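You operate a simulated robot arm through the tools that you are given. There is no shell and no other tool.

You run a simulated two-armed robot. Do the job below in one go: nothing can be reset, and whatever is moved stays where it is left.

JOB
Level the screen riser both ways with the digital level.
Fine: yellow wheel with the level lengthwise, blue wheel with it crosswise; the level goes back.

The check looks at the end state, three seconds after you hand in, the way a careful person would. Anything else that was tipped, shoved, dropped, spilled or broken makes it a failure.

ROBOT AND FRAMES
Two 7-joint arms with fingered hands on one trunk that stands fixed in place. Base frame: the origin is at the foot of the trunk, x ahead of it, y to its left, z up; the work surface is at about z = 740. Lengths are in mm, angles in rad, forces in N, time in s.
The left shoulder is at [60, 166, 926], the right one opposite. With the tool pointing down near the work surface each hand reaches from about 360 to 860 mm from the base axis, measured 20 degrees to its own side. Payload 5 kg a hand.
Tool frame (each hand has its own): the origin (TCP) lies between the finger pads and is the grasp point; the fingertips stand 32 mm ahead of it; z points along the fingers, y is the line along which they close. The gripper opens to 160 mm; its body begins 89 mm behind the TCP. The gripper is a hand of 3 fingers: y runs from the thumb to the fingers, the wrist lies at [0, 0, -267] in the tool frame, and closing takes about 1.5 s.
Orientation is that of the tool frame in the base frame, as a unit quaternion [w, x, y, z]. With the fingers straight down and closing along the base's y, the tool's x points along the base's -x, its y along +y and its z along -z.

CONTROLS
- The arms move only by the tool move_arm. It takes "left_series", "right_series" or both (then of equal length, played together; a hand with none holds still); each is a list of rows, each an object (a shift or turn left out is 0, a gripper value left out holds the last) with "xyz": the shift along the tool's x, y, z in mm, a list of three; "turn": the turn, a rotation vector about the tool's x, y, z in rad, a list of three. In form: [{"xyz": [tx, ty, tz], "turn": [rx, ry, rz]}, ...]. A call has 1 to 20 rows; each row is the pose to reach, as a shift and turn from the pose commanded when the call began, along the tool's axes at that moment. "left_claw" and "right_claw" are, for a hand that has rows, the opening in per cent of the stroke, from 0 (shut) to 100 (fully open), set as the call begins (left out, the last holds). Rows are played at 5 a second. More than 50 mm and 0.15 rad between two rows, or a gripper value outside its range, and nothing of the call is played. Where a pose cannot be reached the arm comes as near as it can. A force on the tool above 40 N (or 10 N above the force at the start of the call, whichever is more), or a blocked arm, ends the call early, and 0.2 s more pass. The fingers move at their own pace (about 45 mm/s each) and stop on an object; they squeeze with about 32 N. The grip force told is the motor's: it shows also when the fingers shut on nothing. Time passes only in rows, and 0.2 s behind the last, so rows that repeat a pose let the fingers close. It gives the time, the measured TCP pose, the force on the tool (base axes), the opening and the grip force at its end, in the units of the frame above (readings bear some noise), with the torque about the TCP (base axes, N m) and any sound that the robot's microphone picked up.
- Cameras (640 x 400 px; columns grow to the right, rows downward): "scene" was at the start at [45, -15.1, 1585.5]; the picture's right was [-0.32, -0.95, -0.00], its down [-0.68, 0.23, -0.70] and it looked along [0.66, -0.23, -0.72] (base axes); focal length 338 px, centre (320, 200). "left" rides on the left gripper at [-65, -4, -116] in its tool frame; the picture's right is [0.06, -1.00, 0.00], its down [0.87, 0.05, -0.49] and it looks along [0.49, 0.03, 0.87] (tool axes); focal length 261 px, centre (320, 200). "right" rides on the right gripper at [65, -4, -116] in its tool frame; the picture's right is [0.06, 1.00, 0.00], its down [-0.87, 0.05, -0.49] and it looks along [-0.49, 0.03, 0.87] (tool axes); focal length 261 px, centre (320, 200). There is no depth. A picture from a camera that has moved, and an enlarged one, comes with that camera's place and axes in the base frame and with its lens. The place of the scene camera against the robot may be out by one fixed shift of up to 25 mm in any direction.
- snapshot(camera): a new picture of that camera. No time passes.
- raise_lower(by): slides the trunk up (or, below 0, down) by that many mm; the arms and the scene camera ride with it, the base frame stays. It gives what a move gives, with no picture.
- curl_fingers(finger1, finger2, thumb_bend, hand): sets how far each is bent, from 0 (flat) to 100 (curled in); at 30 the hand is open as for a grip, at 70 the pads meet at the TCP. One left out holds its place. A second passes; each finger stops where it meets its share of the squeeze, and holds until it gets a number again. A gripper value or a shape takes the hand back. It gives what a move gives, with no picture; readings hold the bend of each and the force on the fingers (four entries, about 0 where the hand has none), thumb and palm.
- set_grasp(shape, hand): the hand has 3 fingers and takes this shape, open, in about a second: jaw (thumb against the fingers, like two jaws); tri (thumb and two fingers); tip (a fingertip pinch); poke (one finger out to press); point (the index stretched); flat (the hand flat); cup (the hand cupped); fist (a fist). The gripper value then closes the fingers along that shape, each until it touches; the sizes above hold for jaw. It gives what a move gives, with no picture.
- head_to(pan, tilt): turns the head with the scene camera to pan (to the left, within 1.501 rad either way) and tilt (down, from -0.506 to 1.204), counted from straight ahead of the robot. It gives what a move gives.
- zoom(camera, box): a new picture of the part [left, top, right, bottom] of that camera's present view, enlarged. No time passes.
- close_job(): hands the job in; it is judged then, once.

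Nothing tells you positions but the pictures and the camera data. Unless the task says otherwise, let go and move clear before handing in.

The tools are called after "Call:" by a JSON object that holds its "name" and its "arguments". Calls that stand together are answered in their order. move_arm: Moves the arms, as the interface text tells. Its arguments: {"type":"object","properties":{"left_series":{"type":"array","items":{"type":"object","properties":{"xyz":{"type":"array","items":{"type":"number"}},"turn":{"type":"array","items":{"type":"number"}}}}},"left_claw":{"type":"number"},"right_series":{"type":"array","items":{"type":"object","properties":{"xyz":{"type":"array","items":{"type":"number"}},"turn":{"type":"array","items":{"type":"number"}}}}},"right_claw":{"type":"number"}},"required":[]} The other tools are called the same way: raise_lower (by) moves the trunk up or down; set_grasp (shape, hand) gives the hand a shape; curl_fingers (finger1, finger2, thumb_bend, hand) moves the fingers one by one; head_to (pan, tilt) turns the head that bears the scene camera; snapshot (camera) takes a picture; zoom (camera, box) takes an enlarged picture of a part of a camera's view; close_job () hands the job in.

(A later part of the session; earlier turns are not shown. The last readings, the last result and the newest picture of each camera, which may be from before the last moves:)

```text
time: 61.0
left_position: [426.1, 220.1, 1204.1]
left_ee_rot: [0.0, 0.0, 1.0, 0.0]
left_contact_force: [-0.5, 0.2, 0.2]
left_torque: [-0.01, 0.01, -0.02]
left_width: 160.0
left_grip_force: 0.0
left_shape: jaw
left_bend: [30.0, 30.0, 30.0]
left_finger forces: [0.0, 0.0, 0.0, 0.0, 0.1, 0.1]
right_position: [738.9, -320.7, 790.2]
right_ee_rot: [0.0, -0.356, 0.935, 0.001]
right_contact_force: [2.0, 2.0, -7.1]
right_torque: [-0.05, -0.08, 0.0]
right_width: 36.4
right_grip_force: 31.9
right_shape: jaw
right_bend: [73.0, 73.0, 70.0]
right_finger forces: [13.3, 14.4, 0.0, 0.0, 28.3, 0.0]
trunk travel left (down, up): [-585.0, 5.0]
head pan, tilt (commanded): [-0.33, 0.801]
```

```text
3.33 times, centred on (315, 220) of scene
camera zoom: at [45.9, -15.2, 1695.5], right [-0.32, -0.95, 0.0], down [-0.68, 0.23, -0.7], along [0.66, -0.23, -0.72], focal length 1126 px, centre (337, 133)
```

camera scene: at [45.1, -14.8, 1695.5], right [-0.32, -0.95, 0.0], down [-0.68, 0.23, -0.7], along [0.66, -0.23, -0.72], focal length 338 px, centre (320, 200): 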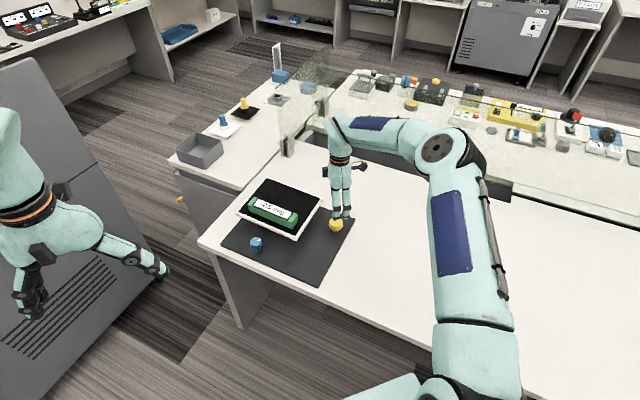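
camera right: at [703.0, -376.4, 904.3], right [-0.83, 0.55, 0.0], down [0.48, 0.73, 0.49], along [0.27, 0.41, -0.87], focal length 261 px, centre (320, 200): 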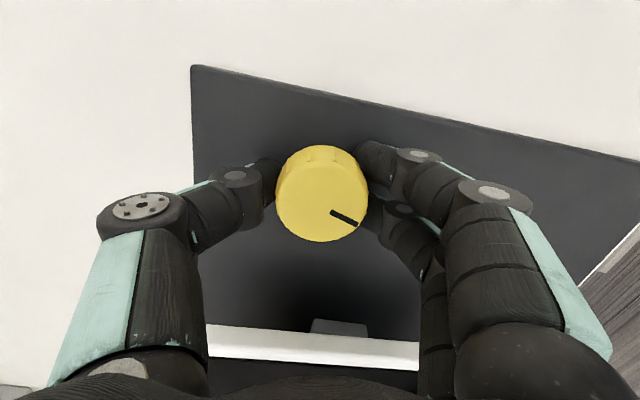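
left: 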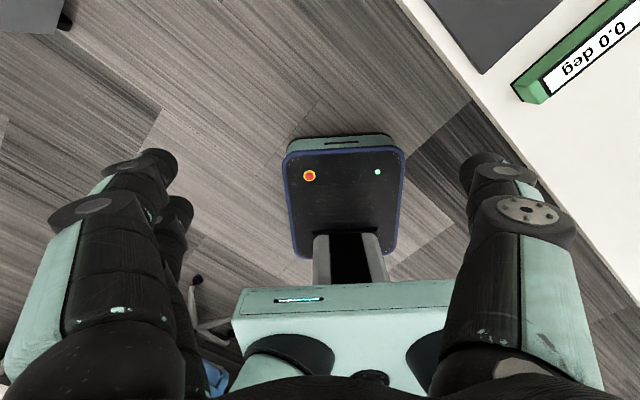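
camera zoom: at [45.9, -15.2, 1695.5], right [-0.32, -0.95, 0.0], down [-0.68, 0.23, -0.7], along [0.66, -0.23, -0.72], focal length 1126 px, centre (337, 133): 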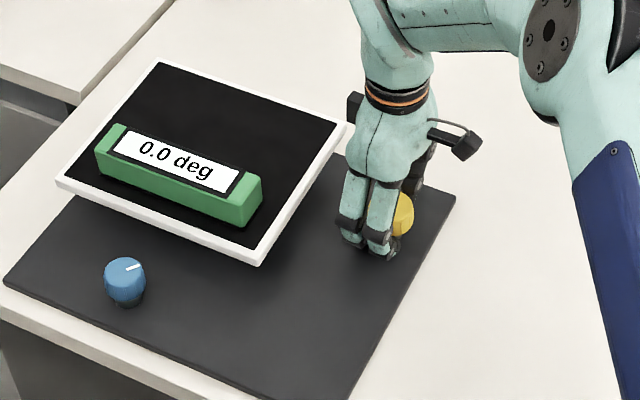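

Still 0.0° at about -2.47 rad total. I continue in 0.1 rad steps.

Call:
{"name": "move_arm", "arguments": {"right_series": [{"turn": [0, 0, -0.05]}, {"turn": [0, 0, -0.1]}, {"turn": [0, 0, -0.1]}, {"turn": [0, 0, -0.1]}]}}

Call:
{"name": "zoom", "arguments": {"camera": "scene", "box": [230, 160, 400, 280]}}

```text
time: 62.0
left_position: [427.3, 220.1, 1204.0]
left_ee_rot: [0.0, -0.001, 1.0, 0.0]
left_contact_force: [-0.6, -1.5, -0.2]
left_torque: [0.03, 0.0, 0.01]
left_width: 160.0
left_grip_force: 0.1
left_shape: jaw
left_bend: [30.0, 30.0, 30.0]
left_finger forces: [0.0, 0.1, 0.0, 0.0, 0.0, 0.1]
right_position: [738.8, -321.5, 789.3]
right_ee_rot: [0.0, -0.401, 0.916, 0.0]
right_contact_force: [0.4, 5.0, -7.5]
right_torque: [-0.04, -0.11, -0.04]
right_width: 36.4
right_grip_force: 31.8
right_shape: jaw
right_bend: [73.0, 73.0, 70.0]
right_finger forces: [13.5, 14.8, 0.0, 0.0, 28.1, 0.0]
trunk travel left (down, up): [-585.0, 5.0]
head pan, tilt (commanded): [-0.33, 0.801]
```

```text
3.33 times, centred on (315, 220) of scene
camera zoom: at [45.8, -15.0, 1695.5], right [-0.32, -0.95, 0.0], down [-0.68, 0.23, -0.7], along [0.66, -0.23, -0.72], focal length 1126 px, centre (337, 133)
```

zoom: 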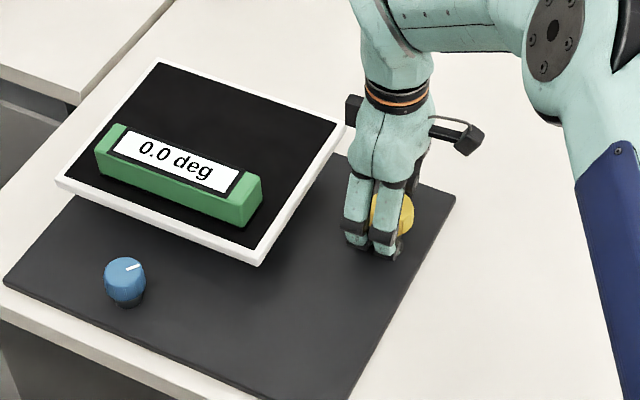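

Call:
{"name": "move_arm", "arguments": {"right_series": [{"turn": [0, 0, -0.05]}, {"turn": [0, 0, -0.1]}, {"turn": [0, 0, -0.1]}, {"turn": [0, 0, -0.1]}]}}

Call:
{"name": "zoom", "arguments": {"camera": "scene", "box": [230, 160, 400, 280]}}

```text
time: 63.0
left_position: [427.6, 221.1, 1203.3]
left_ee_rot: [0.0, 0.0, 1.0, 0.0]
left_contact_force: [-0.1, 0.1, 0.9]
left_torque: [0.01, 0.02, -0.02]
left_width: 159.8
left_grip_force: 0.0
left_shape: jaw
left_bend: [30.0, 30.0, 30.0]
left_finger forces: [0.0, 0.1, 0.0, 0.0, 0.0, 0.0]
right_position: [738.4, -321.9, 788.4]
right_ee_rot: [0.0, -0.446, 0.895, 0.001]
right_contact_force: [-1.9, 5.1, -8.8]
right_torque: [0.03, -0.03, -0.07]
right_width: 35.8
right_grip_force: 31.7
right_shape: jaw
right_bend: [73.0, 73.0, 70.0]
right_finger forces: [14.9, 15.4, 0.0, 0.0, 28.0, 0.0]
trunk travel left (down, up): [-585.0, 5.0]
head pan, tilt (commanded): [-0.33, 0.801]
```

```text
3.33 times, centred on (315, 220) of scene
camera zoom: at [45.8, -15.1, 1695.5], right [-0.32, -0.95, 0.0], down [-0.68, 0.23, -0.7], along [0.66, -0.23, -0.72], focal length 1126 px, centre (337, 133)
```

zoom: 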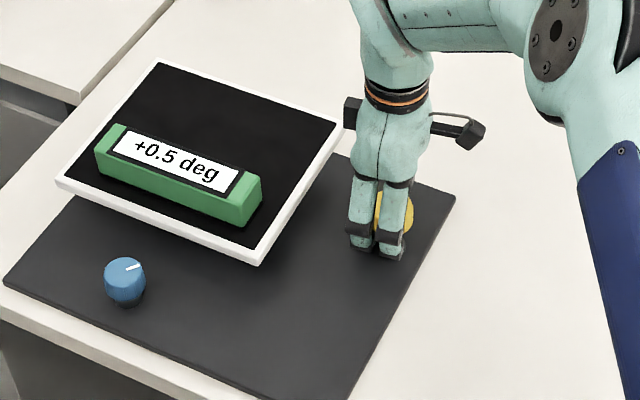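

It flips to +0.5° between -2.57 and -2.67 rad; the lower edge was between -2.02 and -2.12, so the middle is about -2.345. I turn back +0.1 first to check for backlash.

Call:
{"name": "move_arm", "arguments": {"right_series": [{"turn": [0, 0, 0.05]}, {"turn": [0, 0, 0.1]}, {"turn": [0, 0, 0.1]}, {"turn": [0, 0, 0.1]}]}}

Call:
{"name": "zoom", "arguments": {"camera": "scene", "box": [230, 160, 400, 280]}}

```text
time: 64.0
left_position: [427.4, 220.2, 1203.5]
left_ee_rot: [0.0, 0.0, 1.0, 0.0]
left_contact_force: [-0.8, -0.3, 0.7]
left_torque: [-0.02, 0.02, -0.01]
left_width: 159.8
left_grip_force: 0.1
left_shape: jaw
left_bend: [30.0, 30.0, 30.0]
left_finger forces: [0.1, 0.1, 0.1, 0.0, 0.0, 0.0]
right_position: [739.8, -321.0, 788.7]
right_ee_rot: [0.0, -0.401, 0.916, 0.0]
right_contact_force: [-1.4, 5.1, -10.9]
right_torque: [0.04, 0.02, -0.02]
right_width: 35.8
right_grip_force: 32.2
right_shape: jaw
right_bend: [73.0, 73.0, 70.0]
right_finger forces: [15.0, 15.4, 0.0, 0.0, 28.1, 0.0]
trunk travel left (down, up): [-585.0, 5.0]
head pan, tilt (commanded): [-0.33, 0.801]
```

```text
3.33 times, centred on (315, 220) of scene
camera zoom: at [46.0, -15.1, 1695.5], right [-0.32, -0.95, 0.0], down [-0.68, 0.23, -0.7], along [0.66, -0.23, -0.72], focal length 1126 px, centre (337, 133)
```

zoom: 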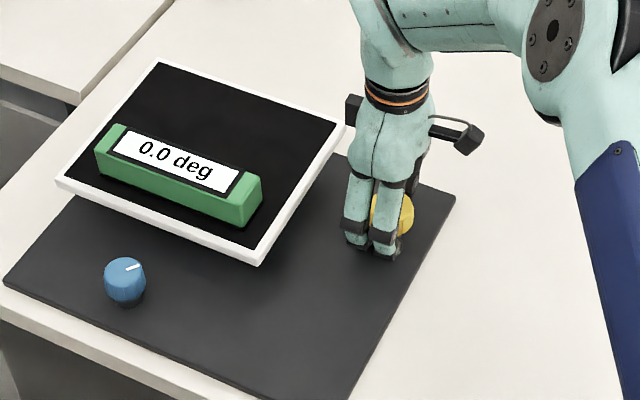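

Back to 0.0°, so there's little backlash. I turn +0.225 more to the middle of the zero band and release.

Call:
{"name": "move_arm", "arguments": {"right_series": [{"turn": [0, 0, 0.08]}, {"turn": [0, 0, 0.16]}, {"turn": [0, 0, 0.225]}, {"turn": [0, 0, 0.225]}, {"turn": [0, 0, 0.225]}]}}

Call:
{"name": "zoom", "arguments": {"camera": "scene", "box": [230, 160, 400, 280]}}

Call:
{"name": "move_arm", "arguments": {"right_series": [{"xyz": [0, 0, 0]}, {"xyz": [0, 0, 0]}, {"xyz": [0, 0, 0]}, {"xyz": [0, 0, 0]}, {"xyz": [0, 0, 0]}, {"xyz": [0, 0, -30]}, {"xyz": [0, 0, -70]}, {"xyz": [0, 0, -110]}, {"xyz": [0, 0, -150]}, {"xyz": [0, 0, -150]}], "right_claw": 50}}

Call:
{"name": "snapshot", "arguments": {"camera": "right"}}

Call:
{"name": "zoom", "arguments": {"camera": "scene", "box": [230, 160, 400, 280]}}

```text
time: 65.2
left_position: [428.1, 219.2, 1203.7]
left_ee_rot: [-0.001, 0.0, 1.0, -0.001]
left_contact_force: [-0.3, 0.3, -0.7]
left_torque: [0.01, -0.01, -0.04]
left_width: 159.9
left_grip_force: 0.1
left_shape: jaw
left_bend: [30.0, 30.0, 30.0]
left_finger forces: [0.0, 0.1, 0.0, 0.0, 0.1, 0.1]
right_position: [739.5, -321.3, 789.9]
right_ee_rot: [0.0, -0.295, 0.956, 0.0]
right_contact_force: [0.0, 2.8, -12.0]
right_torque: [-0.01, -0.04, 0.02]
right_width: 35.9
right_grip_force: 31.9
right_shape: jaw
right_bend: [73.0, 73.0, 70.0]
right_finger forces: [14.9, 15.2, 0.0, 0.1, 28.8, 0.1]
trunk travel left (down, up): [-585.0, 5.0]
head pan, tilt (commanded): [-0.33, 0.801]
```

```text
3.33 times, centred on (315, 220) of scene
camera zoom: at [46.2, -15.3, 1695.5], right [-0.32, -0.95, 0.0], down [-0.68, 0.23, -0.7], along [0.66, -0.23, -0.72], focal length 1126 px, centre (337, 133)
```

zoom: 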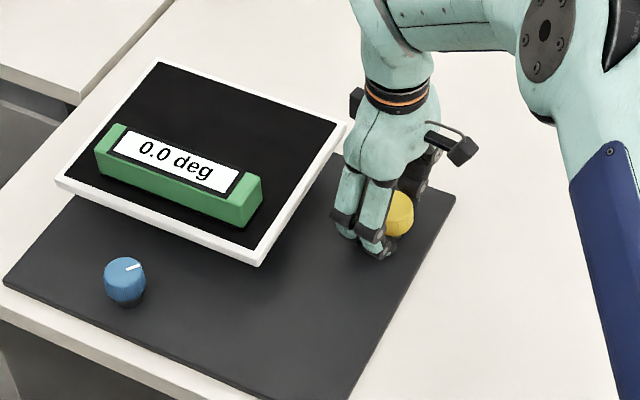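

```text
time: 67.4
left_position: [427.2, 220.2, 1204.0]
left_ee_rot: [0.0, 0.001, 1.0, 0.0]
left_contact_force: [0.6, -0.2, 0.2]
left_torque: [0.0, 0.03, 0.01]
left_width: 159.9
left_grip_force: 0.1
left_shape: jaw
left_bend: [30.0, 30.0, 30.0]
left_finger forces: [0.1, 0.0, 0.0, 0.0, 0.0, 0.0]
right_position: [741.7, -322.9, 937.8]
right_ee_rot: [0.0, -0.296, 0.955, 0.001]
right_contact_force: [-0.4, -0.9, -0.2]
right_torque: [0.01, 0.02, 0.0]
right_width: 79.5
right_grip_force: 0.1
right_shape: jaw
right_bend: [72.0, 72.0, 70.0]
right_finger forces: [0.0, 0.0, 0.0, 0.0, 0.1, 0.0]
trunk travel left (down, up): [-585.0, 5.0]
head pan, tilt (commanded): [-0.33, 0.801]
```

```text
taken
camera right: at [689.1, -363.2, 1054.9], right [-0.61, 0.79, 0.0], down [0.69, 0.54, 0.49], along [0.39, 0.3, -0.87], focal length 261 px, centre (320, 200)
```

right: 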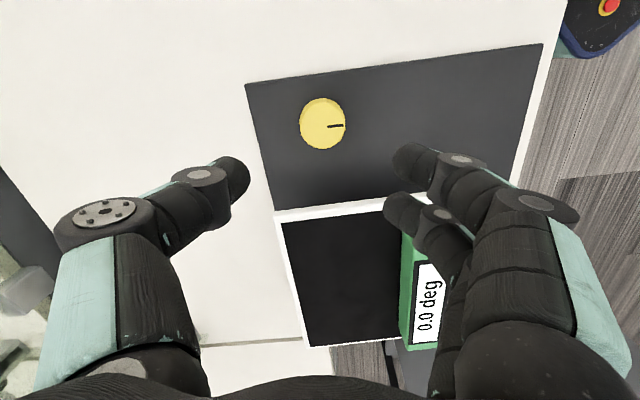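

```text
3.33 times, centred on (315, 220) of scene
camera zoom: at [45.5, -15.3, 1695.5], right [-0.32, -0.95, 0.0], down [-0.68, 0.23, -0.7], along [0.66, -0.23, -0.72], focal length 1126 px, centre (337, 133)
```

zoom: 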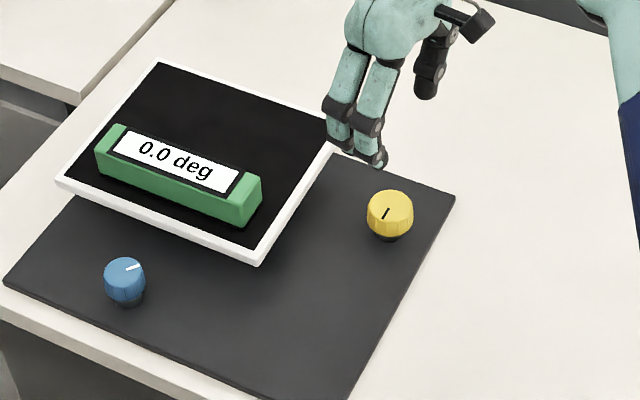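

Wheel released, the display stays at 0.0°. Now I go back over the level to pick it up for the crosswise placement.

Call:
{"name": "move_arm", "arguments": {"right_series": [{"xyz": [0, 0, -25], "turn": [0, 0, -0.03]}, {"xyz": [-34, 25, -25], "turn": [0, 0, -0.06]}, {"xyz": [-67, 51, -25], "turn": [0, 0, -0.1]}, {"xyz": [-101, 76, -25], "turn": [0, 0, -0.13]}, {"xyz": [-134, 101, -25], "turn": [0, 0, -0.16]}, {"xyz": [-167.7, 126.8, -25], "turn": [0, 0, -0.184]}, {"xyz": [-167.7, 126.8, -25], "turn": [0, 0, -0.184]}], "right_claw": 80}}

Call:
{"name": "snapshot", "arguments": {"camera": "right"}}

Call:
{"name": "zoom", "arguments": {"camera": "scene", "box": [200, 150, 360, 280]}}

```text
time: 69.0
left_position: [426.3, 219.3, 1203.7]
left_ee_rot: [0.0, 0.001, 1.0, 0.0]
left_contact_force: [-0.1, 0.1, -0.1]
left_torque: [0.04, -0.01, 0.0]
left_width: 159.7
left_grip_force: 0.1
left_shape: jaw
left_bend: [30.0, 30.0, 30.0]
left_finger forces: [0.1, 0.0, 0.0, 0.0, 0.0, 0.0]
right_position: [809.1, -124.4, 966.5]
right_ee_rot: [0.001, -0.382, 0.924, 0.0]
right_contact_force: [-0.1, -0.6, -0.3]
right_torque: [0.05, -0.01, -0.01]
right_width: 127.6
right_grip_force: 0.0
right_shape: jaw
right_bend: [59.0, 59.0, 55.0]
right_finger forces: [0.0, 0.0, 0.0, 0.0, 0.0, 0.0]
trunk travel left (down, up): [-585.0, 5.0]
head pan, tilt (commanded): [-0.33, 0.801]
```

```text
taken
camera right: at [764.2, -174.0, 1081.3], right [-0.75, 0.66, 0.0], down [0.58, 0.65, 0.49], along [0.33, 0.37, -0.87], focal length 261 px, centre (320, 200)
```

right: 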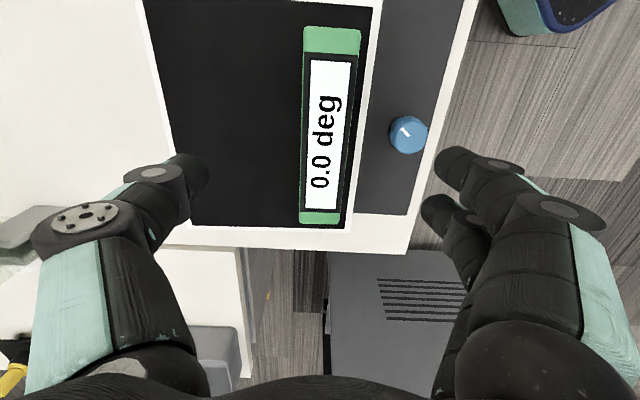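

```text
3.08 times, centred on (280, 215) of scene
camera zoom: at [44.3, -16.2, 1695.6], right [-0.32, -0.95, 0.0], down [-0.68, 0.23, -0.7], along [0.66, -0.23, -0.72], focal length 1039 px, centre (443, 154)
```

zoom: 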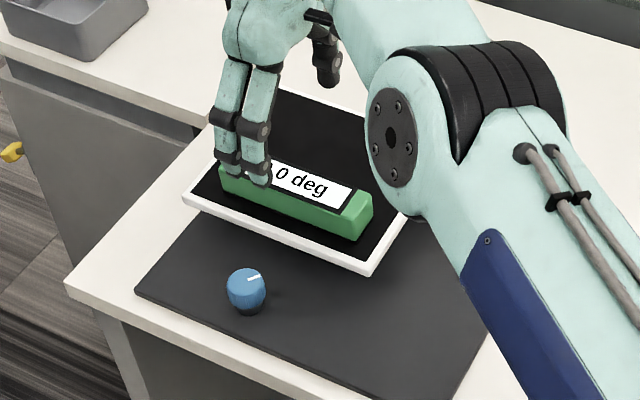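

The level sits as left. I descend partway and re-check the centring before grasping.

Call:
{"name": "move_arm", "arguments": {"right_series": [{"xyz": [-2, 4, 30]}, {"xyz": [-2, 4, 58]}, {"xyz": [-2, 4, 58]}]}}

Call:
{"name": "snapshot", "arguments": {"camera": "right"}}

```text
time: 69.8
left_position: [426.8, 221.1, 1203.4]
left_ee_rot: [0.0, 0.0, 1.0, 0.0]
left_contact_force: [-0.5, 0.6, 0.3]
left_torque: [0.02, 0.05, -0.03]
left_width: 159.9
left_grip_force: 0.1
left_shape: jaw
left_bend: [30.0, 30.0, 30.0]
left_finger forces: [0.0, 0.0, 0.0, 0.0, 0.0, 0.1]
right_position: [805.6, -118.3, 907.8]
right_ee_rot: [0.0, -0.381, 0.924, 0.0]
right_contact_force: [0.0, -0.1, 0.5]
right_torque: [0.0, 0.0, -0.01]
right_width: 127.8
right_grip_force: 0.0
right_shape: jaw
right_bend: [59.0, 59.0, 55.0]
right_finger forces: [0.1, 0.1, 0.0, 0.0, 0.1, 0.0]
trunk travel left (down, up): [-585.0, 5.0]
head pan, tilt (commanded): [-0.33, 0.801]
```

```text
taken
camera right: at [761.8, -167.4, 1022.6], right [-0.75, 0.66, 0.0], down [0.58, 0.65, 0.49], along [0.33, 0.37, -0.87], focal length 261 px, centre (320, 200)
```

right: 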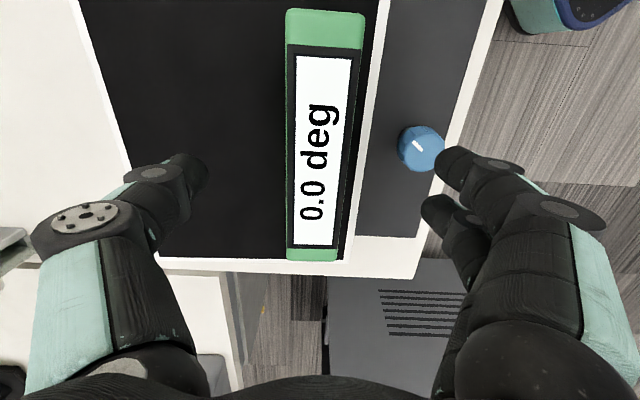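

Centred within 2 mm. I descend to grasp height and close.

Call:
{"name": "move_arm", "arguments": {"right_series": [{"xyz": [0, -1, 25]}, {"xyz": [0, -1, 41]}, {"xyz": [0, -1, 41]}]}}

Call:
{"name": "move_arm", "arguments": {"right_series": [{"xyz": [0, 0, 0]}, {"xyz": [0, 0, 0]}, {"xyz": [0, 0, 0]}, {"xyz": [0, 0, 0]}, {"xyz": [0, 0, 0]}, {"xyz": [0, 0, 0]}, {"xyz": [0, 0, 0]}, {"xyz": [0, 0, 0]}], "right_claw": 0}}

Call:
{"name": "snapshot", "arguments": {"camera": "right"}}

Call:
{"name": "zoom", "arguments": {"camera": "scene", "box": [200, 150, 360, 280]}}

```text
time: 70.6
left_position: [426.5, 221.1, 1204.2]
left_ee_rot: [0.0, -0.001, 1.0, 0.0]
left_contact_force: [0.2, -0.3, -0.1]
left_torque: [0.02, 0.02, -0.02]
left_width: 159.9
left_grip_force: 0.0
left_shape: jaw
left_bend: [30.0, 30.0, 30.0]
left_finger forces: [0.0, 0.0, 0.1, 0.0, 0.1, 0.0]
right_position: [806.4, -119.9, 865.2]
right_ee_rot: [0.0, -0.382, 0.924, 0.001]
right_contact_force: [-0.4, -0.5, 0.2]
right_torque: [-0.02, -0.01, 0.03]
right_width: 127.7
right_grip_force: 0.1
right_shape: jaw
right_bend: [59.0, 59.0, 55.0]
right_finger forces: [0.0, 0.0, 0.1, 0.1, 0.0, 0.1]
trunk travel left (down, up): [-585.0, 5.0]
head pan, tilt (commanded): [-0.33, 0.801]
```

```text
time: 72.4
left_position: [427.5, 220.5, 1203.2]
left_ee_rot: [0.001, 0.0, 1.0, 0.0]
left_contact_force: [0.7, -0.5, 0.1]
left_torque: [-0.01, -0.02, 0.03]
left_width: 159.9
left_grip_force: 0.1
left_shape: jaw
left_bend: [30.0, 30.0, 30.0]
left_finger forces: [0.0, 0.1, 0.1, 0.1, 0.0, 0.0]
right_position: [807.8, -119.8, 866.2]
right_ee_rot: [0.0, -0.381, 0.924, -0.001]
right_contact_force: [-0.3, 1.0, -0.6]
right_torque: [-0.01, -0.01, -0.01]
right_width: 36.1
right_grip_force: 32.0
right_shape: jaw
right_bend: [73.0, 73.0, 70.0]
right_finger forces: [14.4, 14.4, 0.1, 0.0, 28.8, 0.0]
trunk travel left (down, up): [-585.0, 5.0]
head pan, tilt (commanded): [-0.33, 0.801]
```

```text
taken
camera right: at [762.6, -168.4, 982.1], right [-0.75, 0.66, 0.0], down [0.58, 0.65, 0.49], along [0.33, 0.37, -0.87], focal length 261 px, centre (320, 200)
```

right: 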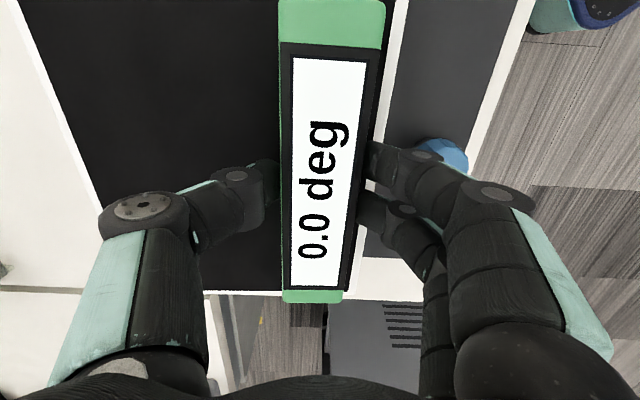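

```text
3.08 times, centred on (280, 215) of scene
camera zoom: at [45.2, -14.9, 1695.5], right [-0.32, -0.95, 0.0], down [-0.68, 0.23, -0.7], along [0.66, -0.23, -0.72], focal length 1039 px, centre (443, 154)
```

zoom: 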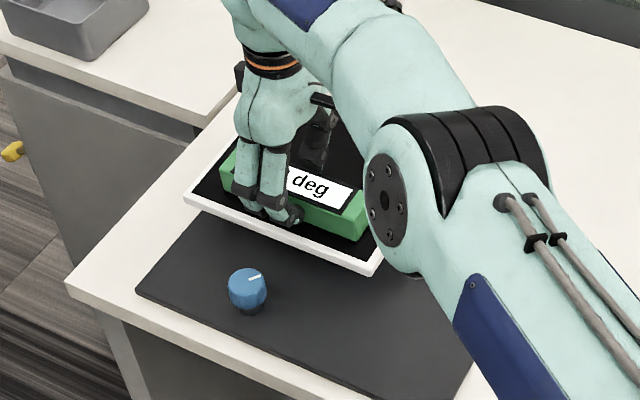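

Same grip geometry as before. I lift, rotate back by 90°, and carry it to the crosswise spot.

Call:
{"name": "move_arm", "arguments": {"right_series": [{"xyz": [0, 0, -15]}, {"xyz": [0, 0, -45]}, {"xyz": [0, 0, -75]}, {"xyz": [5, -5, -75], "turn": [0, 0, 0.131]}, {"xyz": [10, -10, -75], "turn": [0, 0, 0.262]}, {"xyz": [15, -15, -75], "turn": [0, 0, 0.393]}, {"xyz": [20, -20, -75], "turn": [0, 0, 0.524]}, {"xyz": [25, -25, -75], "turn": [0, 0, 0.654]}, {"xyz": [30, -30, -75], "turn": [0, 0, 0.785]}, {"xyz": [35, -35, -75], "turn": [0, 0, 0.916]}, {"xyz": [40, -40, -75], "turn": [0, 0, 1.047]}, {"xyz": [45, -45, -75], "turn": [0, 0, 1.178]}, {"xyz": [50, -50, -75], "turn": [0, 0, 1.309]}, {"xyz": [55, -56, -75], "turn": [0, 0, 1.44]}, {"xyz": [59.2, -61, -75], "turn": [0, 0, 1.5708]}, {"xyz": [59.2, -61, -75], "turn": [0, 0, 1.5708]}]}}

Call:
{"name": "snapshot", "arguments": {"camera": "right"}}

Call:
{"name": "zoom", "arguments": {"camera": "scene", "box": [200, 130, 400, 290]}}

```text
time: 75.8
left_position: [427.3, 220.6, 1203.9]
left_ee_rot: [0.0, 0.0, 1.0, 0.0]
left_contact_force: [0.2, 0.3, -0.9]
left_torque: [0.01, -0.01, 0.0]
left_width: 159.8
left_grip_force: 0.0
left_shape: jaw
left_bend: [30.0, 30.0, 30.0]
left_finger forces: [0.1, 0.0, 0.0, 0.0, 0.0, 0.0]
right_position: [807.4, -203.7, 939.7]
right_ee_rot: [0.0, 0.384, 0.923, 0.0]
right_contact_force: [-0.9, -0.2, -0.6]
right_torque: [0.0, 0.01, 0.03]
right_width: 36.0
right_grip_force: 32.0
right_shape: jaw
right_bend: [73.0, 73.0, 70.0]
right_finger forces: [14.6, 14.5, 0.0, 0.0, 28.9, 0.1]
trunk travel left (down, up): [-585.0, 5.0]
head pan, tilt (commanded): [-0.33, 0.801]
```

```text
taken
camera right: at [756.5, -161.3, 1056.3], right [0.66, 0.75, 0.0], down [0.65, -0.58, 0.49], along [0.37, -0.33, -0.87], focal length 261 px, centre (320, 200)
```

right: 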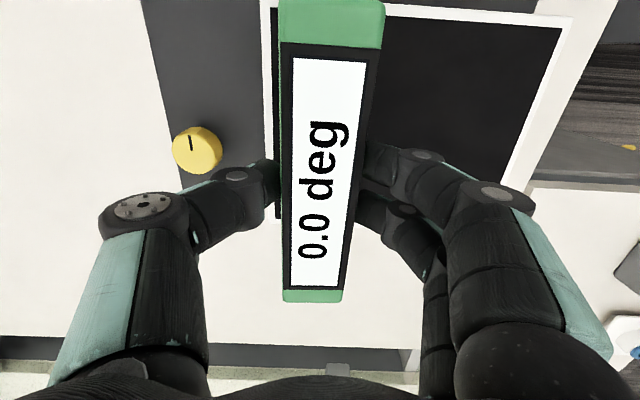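

```text
2.50 times, centred on (300, 210) of scene
camera zoom: at [45.3, -14.9, 1695.5], right [-0.32, -0.95, 0.0], down [-0.68, 0.23, -0.7], along [0.66, -0.23, -0.72], focal length 844 px, centre (370, 175)
```

zoom: 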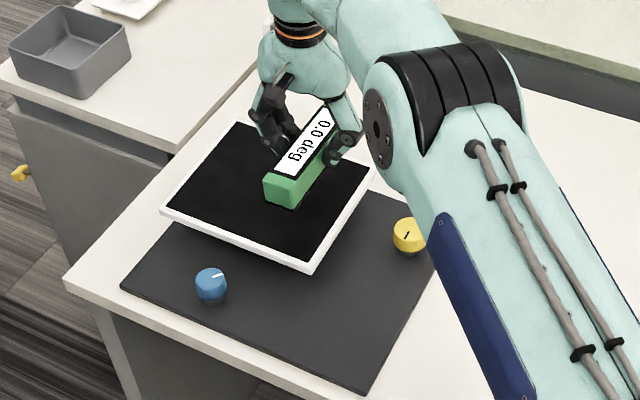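

Positioned well inside the frame. I lower close to the surface, then approach in small steps.

Call:
{"name": "move_arm", "arguments": {"right_series": [{"xyz": [0, 0, 25]}, {"xyz": [0, 0, 50]}, {"xyz": [0, 0, 66]}, {"xyz": [0, 0, 70]}, {"xyz": [0, 0, 70]}]}}

Call:
{"name": "snapshot", "arguments": {"camera": "right"}}

Call:
{"name": "zoom", "arguments": {"camera": "scene", "box": [240, 150, 360, 250]}}

```text
time: 77.0
left_position: [426.6, 220.8, 1204.4]
left_ee_rot: [0.0, 0.0, 1.0, -0.001]
left_contact_force: [0.5, 0.1, -0.5]
left_torque: [-0.01, -0.02, 0.02]
left_width: 160.1
left_grip_force: 0.1
left_shape: jaw
left_bend: [30.0, 30.0, 30.0]
left_finger forces: [0.1, 0.0, 0.1, 0.0, 0.1, 0.1]
right_position: [807.3, -204.3, 870.2]
right_ee_rot: [0.0, 0.384, 0.923, 0.0]
right_contact_force: [-1.1, 0.4, 0.1]
right_torque: [-0.06, -0.09, 0.01]
right_width: 36.0
right_grip_force: 31.4
right_shape: jaw
right_bend: [73.0, 73.0, 70.0]
right_finger forces: [14.2, 15.3, 0.0, 0.1, 29.7, 0.1]
trunk travel left (down, up): [-585.0, 5.0]
head pan, tilt (commanded): [-0.33, 0.801]
```

```text
taken
camera right: at [756.4, -161.0, 986.0], right [0.66, 0.75, 0.0], down [0.65, -0.58, 0.49], along [0.37, -0.33, -0.87], focal length 261 px, centre (320, 200)
```

right: 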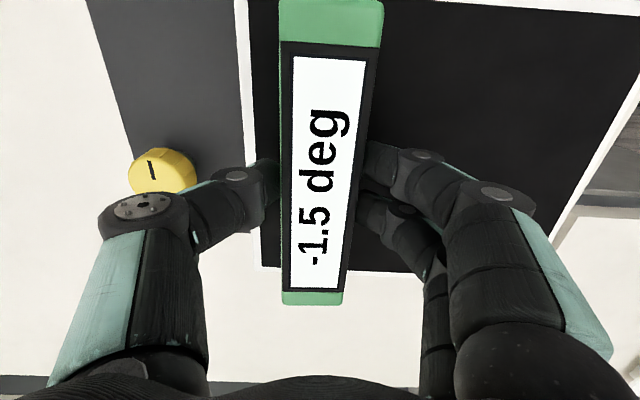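

```text
4.00 times, centred on (300, 200) of scene
camera zoom: at [45.0, -14.9, 1695.5], right [-0.32, -0.95, 0.0], down [-0.68, 0.23, -0.7], along [0.66, -0.23, -0.72], focal length 1351 px, centre (400, 200)
```

zoom: 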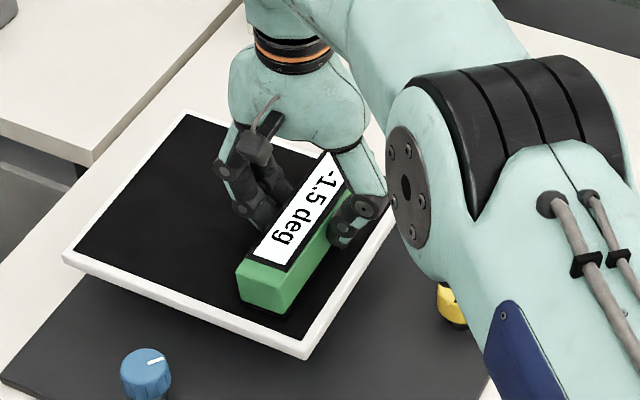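

One end has touched and the level is pivoting to -1.5°. I go down 2–3 mm more to seat it.

Call:
{"name": "move_arm", "arguments": {"right_series": [{"xyz": [0, 0, 1]}, {"xyz": [0, 0, 2.5]}, {"xyz": [0, 0, 2.5]}]}}

Call:
{"name": "snapshot", "arguments": {"camera": "right"}}

```text
time: 77.8
left_position: [426.3, 220.1, 1204.2]
left_ee_rot: [0.0, 0.0, 1.0, -0.001]
left_contact_force: [0.5, 0.2, -0.7]
left_torque: [0.0, -0.04, 0.01]
left_width: 159.8
left_grip_force: 0.1
left_shape: jaw
left_bend: [30.0, 30.0, 30.0]
left_finger forces: [0.0, 0.0, 0.1, 0.1, 0.1, 0.0]
right_position: [806.0, -204.2, 869.2]
right_ee_rot: [0.0, 0.384, 0.923, 0.002]
right_contact_force: [-1.4, 0.3, 3.8]
right_torque: [-0.04, -0.14, 0.02]
right_width: 36.2
right_grip_force: 32.2
right_shape: jaw
right_bend: [73.0, 73.0, 70.0]
right_finger forces: [14.2, 16.2, 0.1, 0.1, 31.0, 0.1]
trunk travel left (down, up): [-585.0, 5.0]
head pan, tilt (commanded): [-0.33, 0.801]
```

```text
taken
camera right: at [756.3, -160.7, 984.6], right [0.66, 0.75, 0.0], down [0.65, -0.58, 0.49], along [0.37, -0.33, -0.87], focal length 261 px, centre (320, 200)
```

right: 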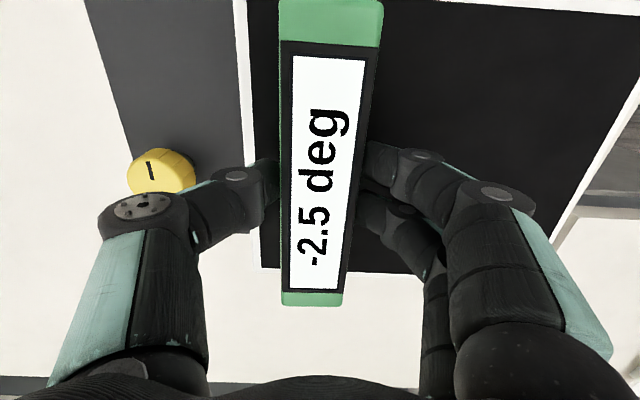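

It reads -2.5° with 4 N contact, practically seated. I release it and rise.

Call:
{"name": "move_arm", "arguments": {"right_series": [{"xyz": [0, 0, 0]}, {"xyz": [0, 0, 0]}, {"xyz": [0, 0, 0]}, {"xyz": [0, 0, 0]}, {"xyz": [0, 0, 0]}, {"xyz": [0, 0, 0]}, {"xyz": [0, 0, 0]}], "right_claw": 75}}

Call:
{"name": "snapshot", "arguments": {"camera": "right"}}

Call:
{"name": "zoom", "arguments": {"camera": "scene", "box": [240, 150, 360, 250]}}

```text
time: 79.4
left_position: [426.9, 219.7, 1204.2]
left_ee_rot: [0.0, 0.0, 1.0, 0.0]
left_contact_force: [0.3, 0.1, 0.5]
left_torque: [0.01, 0.0, 0.0]
left_width: 160.0
left_grip_force: 0.0
left_shape: jaw
left_bend: [30.0, 30.0, 30.0]
left_finger forces: [0.0, 0.0, 0.1, 0.0, 0.0, 0.0]
right_position: [806.0, -204.2, 868.9]
right_ee_rot: [0.0, 0.383, 0.924, 0.001]
right_contact_force: [0.4, -0.1, 0.3]
right_torque: [-0.04, 0.0, 0.0]
right_width: 119.6
right_grip_force: 0.0
right_shape: jaw
right_bend: [63.0, 63.0, 60.0]
right_finger forces: [0.0, 0.1, 0.0, 0.0, 0.0, 0.1]
trunk travel left (down, up): [-585.0, 5.0]
head pan, tilt (commanded): [-0.33, 0.801]
```

```text
taken
camera right: at [756.5, -160.8, 984.0], right [0.66, 0.75, 0.0], down [0.65, -0.58, 0.49], along [0.37, -0.33, -0.87], focal length 261 px, centre (320, 200)
```

right: 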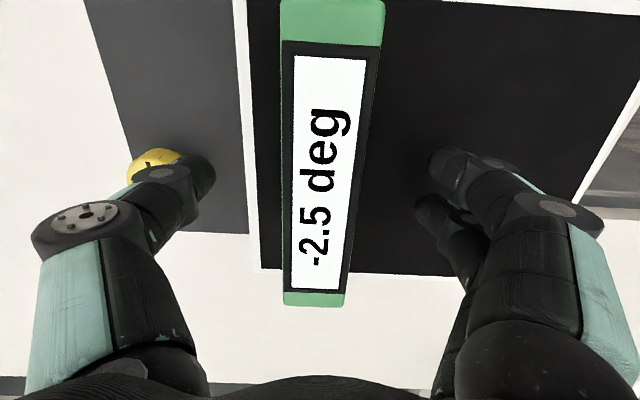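

```text
4.00 times, centred on (300, 200) of scene
camera zoom: at [45.1, -14.9, 1695.5], right [-0.32, -0.95, 0.0], down [-0.68, 0.23, -0.7], along [0.66, -0.23, -0.72], focal length 1351 px, centre (400, 200)
```

zoom: 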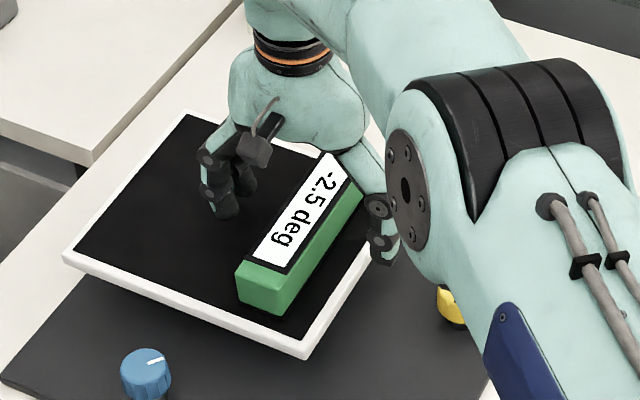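

The level sits crosswise at -2.5°. The blue wheel is only about 57 mm from the riser's front edge, so I'll keep the finger line parallel to that edge and use short strokes (±0.3 rad). I rise and go over the blue wheel.

Call:
{"name": "move_arm", "arguments": {"right_series": [{"xyz": [0, 0, -25]}, {"xyz": [0, 0, -60]}, {"xyz": [0, 0, -90]}, {"xyz": [31, 14, -90]}, {"xyz": [62, 27, -90]}, {"xyz": [93, 41, -90]}, {"xyz": [124, 55, -90]}, {"xyz": [154.8, 68.6, -90]}, {"xyz": [154.8, 68.6, -90]}]}}

Call:
{"name": "snapshot", "arguments": {"camera": "right"}}

Call:
{"name": "snapshot", "arguments": {"camera": "scene"}}

```text
time: 81.4
left_position: [426.4, 220.6, 1203.8]
left_ee_rot: [0.0, 0.0, 1.0, 0.001]
left_contact_force: [-0.3, -0.4, 0.5]
left_torque: [0.02, 0.02, 0.04]
left_width: 159.8
left_grip_force: 0.0
left_shape: jaw
left_bend: [30.0, 30.0, 30.0]
left_finger forces: [0.0, 0.0, 0.0, 0.1, 0.1, 0.0]
right_position: [746.5, -45.3, 958.4]
right_ee_rot: [0.0, 0.385, 0.923, 0.0]
right_contact_force: [0.1, -0.2, 0.5]
right_torque: [0.03, -0.04, 0.02]
right_width: 119.7
right_grip_force: 0.1
right_shape: jaw
right_bend: [63.0, 63.0, 60.0]
right_finger forces: [0.0, 0.1, 0.0, 0.0, 0.0, 0.0]
trunk travel left (down, up): [-585.0, 5.0]
head pan, tilt (commanded): [-0.33, 0.801]
```

```text
taken
camera right: at [697.3, -2.8, 1074.3], right [0.66, 0.75, 0.0], down [0.65, -0.58, 0.49], along [0.37, -0.33, -0.87], focal length 261 px, centre (320, 200)
```

right: 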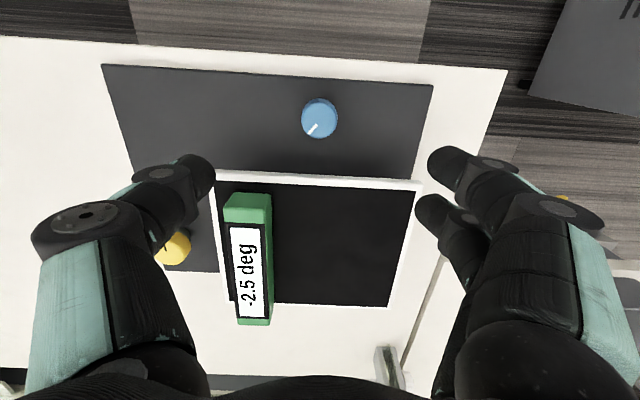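

```text
taken
camera scene: at [45.3, -15.6, 1695.5], right [-0.32, -0.95, 0.0], down [-0.68, 0.23, -0.7], along [0.66, -0.23, -0.72], focal length 338 px, centre (320, 200)
```

scene: 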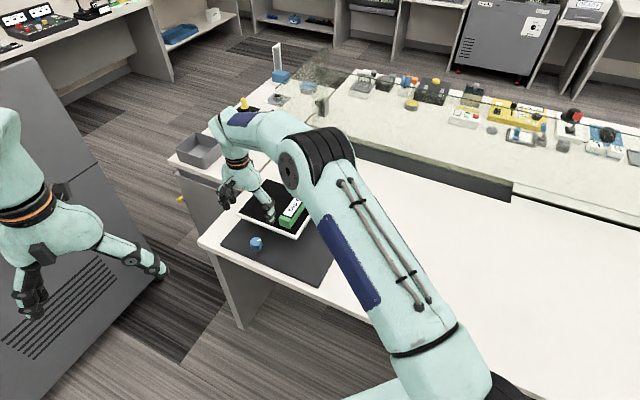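

The hand camera sees the blue wheel (743,-44), the riser edge and the display together. I descend around the blue wheel with the finger line parallel to the riser's front edge.

Call:
{"name": "move_arm", "arguments": {"right_series": [{"xyz": [3.5, -0.5, 40]}, {"xyz": [3.5, -0.5, 80]}, {"xyz": [3.5, -0.5, 120]}, {"xyz": [3.5, -0.5, 150]}, {"xyz": [3.5, -0.5, 167]}, {"xyz": [3.5, -0.5, 167]}], "right_claw": 50}}

Call:
{"name": "snapshot", "arguments": {"camera": "right"}}

Call:
{"name": "zoom", "arguments": {"camera": "scene", "box": [190, 130, 390, 290]}}

```text
time: 82.8
left_position: [425.0, 221.3, 1203.8]
left_ee_rot: [0.001, 0.001, 1.0, 0.0]
left_contact_force: [0.1, -0.5, -0.9]
left_torque: [-0.01, 0.0, 0.01]
left_width: 159.7
left_grip_force: 0.1
left_shape: jaw
left_bend: [30.0, 30.0, 30.0]
left_finger forces: [0.1, 0.0, 0.0, 0.1, 0.0, 0.0]
right_position: [741.5, -44.1, 790.6]
right_ee_rot: [0.0, 0.383, 0.924, 0.0]
right_contact_force: [0.2, -0.6, 0.2]
right_torque: [0.06, 0.01, 0.03]
right_width: 80.8
right_grip_force: 0.1
right_shape: jaw
right_bend: [72.0, 72.0, 70.0]
right_finger forces: [0.0, 0.1, 0.0, 0.0, 0.0, 0.1]
trunk travel left (down, up): [-585.0, 5.0]
head pan, tilt (commanded): [-0.33, 0.801]
```

```text
taken
camera right: at [692.3, -0.7, 907.0], right [0.66, 0.75, 0.0], down [0.65, -0.58, 0.49], along [0.37, -0.33, -0.87], focal length 261 px, centre (320, 200)
```

right: 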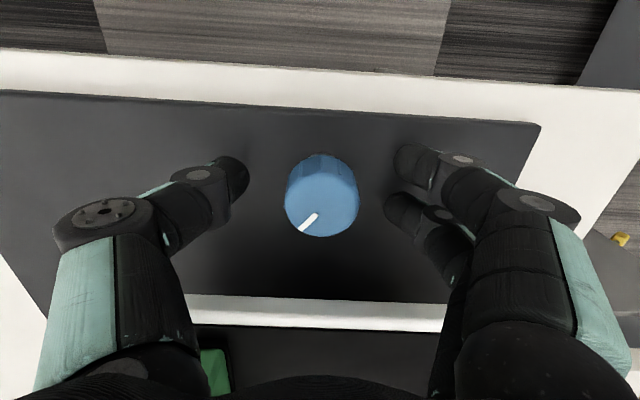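

```text
2.50 times, centred on (290, 210) of scene
camera zoom: at [44.9, -14.9, 1695.5], right [-0.32, -0.95, 0.0], down [-0.68, 0.23, -0.7], along [0.66, -0.23, -0.72], focal length 844 px, centre (395, 175)
```

zoom: 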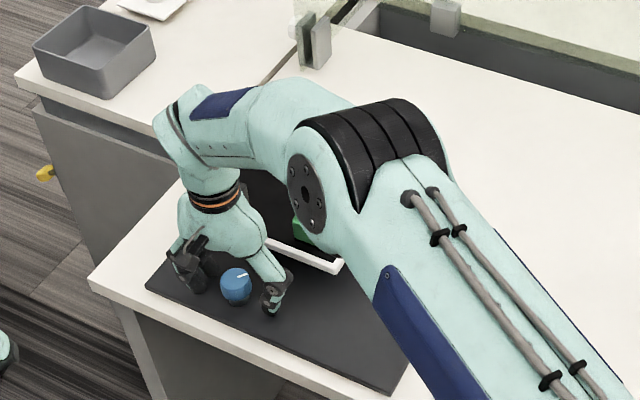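

The blue wheel (about 38 mm) is centred, but my forearm hides the display from the scene camera. I'll bring the left hand's camera around to watch the display while I turn the wheel, starting by pitching the left hand forward in free space.

Call:
{"name": "move_arm", "arguments": {"left_series": [{"xyz": [-11, -2, 3], "turn": [0, -0.122, 0]}, {"xyz": [-22, -4, 6], "turn": [0, -0.244, 0]}, {"xyz": [-33, -6, 9], "turn": [0, -0.366, 0]}, {"xyz": [-44, -8, 12], "turn": [0, -0.488, 0]}, {"xyz": [-55, -10, 15], "turn": [0, -0.61, 0]}, {"xyz": [-66, -12, 18], "turn": [0, -0.732, 0]}, {"xyz": [-77, -14, 21], "turn": [0, -0.854, 0]}, {"xyz": [-88, -16, 24], "turn": [0, -0.976, 0]}, {"xyz": [-99, -18, 27], "turn": [0, -1.098, 0]}, {"xyz": [-110, -20, 30], "turn": [0, -1.22, 0]}, {"xyz": [-110, -20, 30], "turn": [0, -1.22, 0]}]}}

Call:
{"name": "snapshot", "arguments": {"camera": "left"}}

Call:
{"name": "snapshot", "arguments": {"camera": "scene"}}

```text
time: 85.4
left_position: [511.9, 488.9, 1141.3]
left_ee_rot: [0.497, -0.24, 0.819, 0.155]
left_contact_force: [-0.3, 0.8, 0.2]
left_torque: [-0.05, 0.0, -0.04]
left_width: 160.0
left_grip_force: 0.0
left_shape: jaw
left_bend: [30.0, 30.0, 30.0]
left_finger forces: [0.1, 0.0, 0.0, 0.0, 0.0, 0.0]
left hand out of reach, approached as far as the arm can: row 7, 8, 9, 10, 11
right_position: [742.0, -43.4, 790.8]
right_ee_rot: [0.001, 0.383, 0.924, -0.001]
right_contact_force: [-0.4, -0.5, -0.9]
right_torque: [-0.05, -0.02, 0.02]
right_width: 80.6
right_grip_force: 0.0
right_shape: jaw
right_bend: [72.0, 72.0, 70.0]
right_finger forces: [0.0, 0.0, 0.0, 0.0, 0.0, 0.0]
trunk travel left (down, up): [-585.0, 5.0]
head pan, tilt (commanded): [-0.33, 0.801]
stopped in row 11 (left hand): the arm was blocked; the commanded pose is now the measured one
```

```text
taken
camera left: at [453.6, 442.8, 1251.0], right [0.52, -0.85, -0.07], down [-0.73, -0.4, -0.54], along [0.43, 0.34, -0.84], focal length 261 px, centre (320, 200)
```

left: 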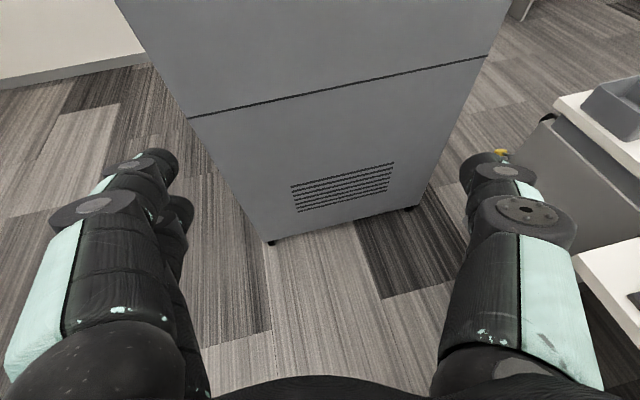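

```text
taken
camera scene: at [45.1, -14.5, 1695.5], right [-0.32, -0.95, 0.0], down [-0.68, 0.23, -0.7], along [0.66, -0.23, -0.72], focal length 338 px, centre (320, 200)
```

scene: 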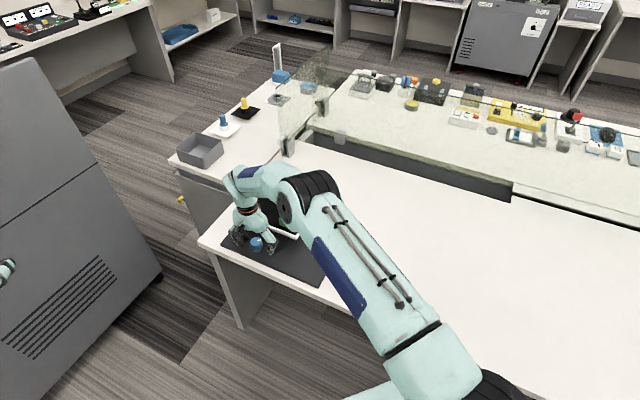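

The left arm could not take that posture and stopped in free air; I'll leave it there, well clear of everything. I'll read the display with the right camera by lifting between strokes. Now I grip the blue wheel.

Call:
{"name": "move_arm", "arguments": {"right_series": [{"xyz": [0, 0, 0]}, {"xyz": [0, 0, 0]}, {"xyz": [0, 0, 0]}, {"xyz": [0, 0, 0]}, {"xyz": [0, 0, 0]}, {"xyz": [0, 0, 0]}, {"xyz": [0, 0, 0]}], "right_claw": 0}}

Call:
{"name": "snapshot", "arguments": {"camera": "right"}}

```text
time: 87.0
left_position: [512.7, 487.5, 1141.7]
left_ee_rot: [0.497, -0.239, 0.82, 0.154]
left_contact_force: [1.0, 0.3, 0.6]
left_torque: [0.02, -0.01, 0.02]
left_width: 159.8
left_grip_force: 0.1
left_shape: jaw
left_bend: [30.0, 30.0, 30.0]
left_finger forces: [0.0, 0.0, 0.1, 0.0, 0.0, 0.1]
right_position: [741.4, -44.1, 789.6]
right_ee_rot: [0.0, 0.384, 0.923, 0.0]
right_contact_force: [-1.3, -0.4, -4.9]
right_torque: [-0.06, 0.07, 0.01]
right_width: 28.7
right_grip_force: 32.0
right_shape: jaw
right_bend: [73.0, 73.0, 70.0]
right_finger forces: [13.8, 14.3, 0.0, 0.0, 29.1, 0.0]
trunk travel left (down, up): [-585.0, 5.0]
head pan, tilt (commanded): [-0.33, 0.801]
```

```text
taken
camera right: at [692.4, -1.0, 906.6], right [0.66, 0.75, 0.0], down [0.65, -0.58, 0.49], along [0.37, -0.33, -0.87], focal length 261 px, centre (320, 200)
```

right: 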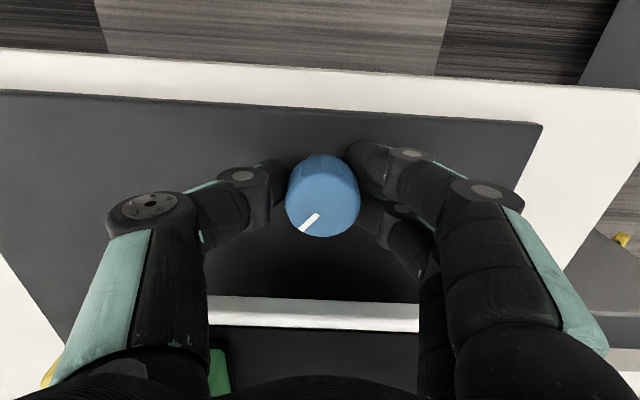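

Clean grip. I test-turn -0.3 rad, watching for side forces.

Call:
{"name": "move_arm", "arguments": {"right_series": [{"turn": [0, 0, -0.08]}, {"turn": [0, 0, -0.16]}, {"turn": [0, 0, -0.24]}, {"turn": [0, 0, -0.3]}, {"turn": [0, 0, -0.3]}]}}

Call:
{"name": "snapshot", "arguments": {"camera": "right"}}

Call:
{"name": "zoom", "arguments": {"camera": "scene", "box": [210, 150, 330, 270]}}

```text
time: 88.2
left_position: [512.6, 488.3, 1140.1]
left_ee_rot: [0.496, -0.239, 0.82, 0.154]
left_contact_force: [-0.7, -1.2, 0.0]
left_torque: [0.02, 0.03, 0.06]
left_width: 159.7
left_grip_force: 0.1
left_shape: jaw
left_bend: [30.0, 30.0, 30.0]
left_finger forces: [0.1, 0.0, 0.0, 0.1, 0.1, 0.0]
right_position: [743.3, -43.2, 789.3]
right_ee_rot: [0.0, 0.24, 0.971, 0.0]
right_contact_force: [-4.5, -1.1, -3.8]
right_torque: [-0.1, 0.12, 0.01]
right_width: 28.5
right_grip_force: 31.6
right_shape: jaw
right_bend: [73.0, 73.0, 70.0]
right_finger forces: [14.5, 14.0, 0.1, 0.0, 30.3, 0.0]
trunk travel left (down, up): [-585.0, 5.0]
head pan, tilt (commanded): [-0.33, 0.801]
```

```text
taken
camera right: at [681.9, -18.1, 906.6], right [0.41, 0.91, 0.0], down [0.79, -0.36, 0.49], along [0.45, -0.2, -0.87], focal length 261 px, centre (320, 200)
```

right: 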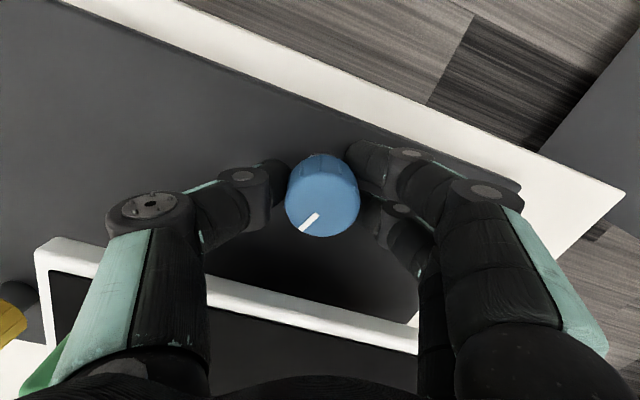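

```text
3.33 times, centred on (270, 210) of scene
camera zoom: at [45.1, -14.7, 1695.5], right [-0.32, -0.95, 0.0], down [-0.68, 0.23, -0.7], along [0.66, -0.23, -0.72], focal length 1126 px, centre (487, 167)
```

zoom: 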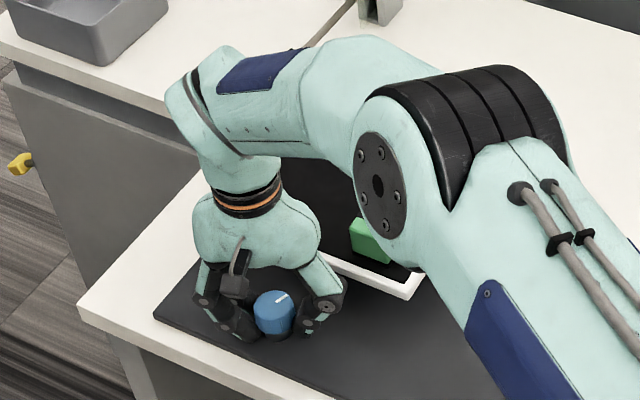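

The wheel followed. I release and lift to read the display.

Call:
{"name": "move_arm", "arguments": {"right_series": [{"xyz": [0, 0, 0]}, {"xyz": [0, 0, 0]}, {"xyz": [0, 0, 0]}, {"xyz": [0, 0, 0]}, {"xyz": [0, 0, -40]}, {"xyz": [0, 0, -85]}, {"xyz": [0, 0, -130]}, {"xyz": [0, 0, -150]}, {"xyz": [0, 0, -150]}], "right_claw": 42}}

Call:
{"name": "snapshot", "arguments": {"camera": "right"}}

```text
time: 90.2
left_position: [512.8, 487.5, 1142.3]
left_ee_rot: [0.496, -0.239, 0.82, 0.154]
left_contact_force: [-0.7, -0.2, 0.4]
left_torque: [0.0, 0.0, -0.03]
left_width: 159.8
left_grip_force: 0.1
left_shape: jaw
left_bend: [30.0, 30.0, 30.0]
left_finger forces: [0.0, 0.0, 0.0, 0.0, 0.0, 0.0]
right_position: [742.6, -43.7, 941.1]
right_ee_rot: [-0.001, 0.242, 0.97, 0.0]
right_contact_force: [-0.2, 1.5, -1.0]
right_torque: [0.02, 0.04, 0.02]
right_width: 66.5
right_grip_force: 0.2
right_shape: jaw
right_bend: [73.0, 73.0, 70.0]
right_finger forces: [0.0, 0.0, 0.0, 0.0, 0.0, 0.0]
trunk travel left (down, up): [-585.0, 5.0]
head pan, tilt (commanded): [-0.33, 0.801]
```

```text
taken
camera right: at [682.4, -16.6, 1056.8], right [0.41, 0.91, 0.0], down [0.79, -0.36, 0.49], along [0.45, -0.2, -0.87], focal length 261 px, centre (320, 200)
```

right: 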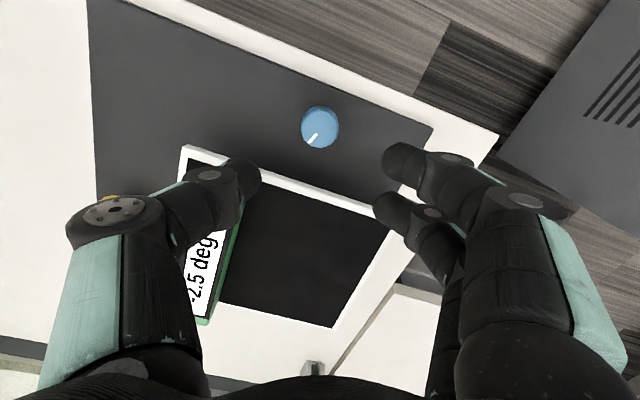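

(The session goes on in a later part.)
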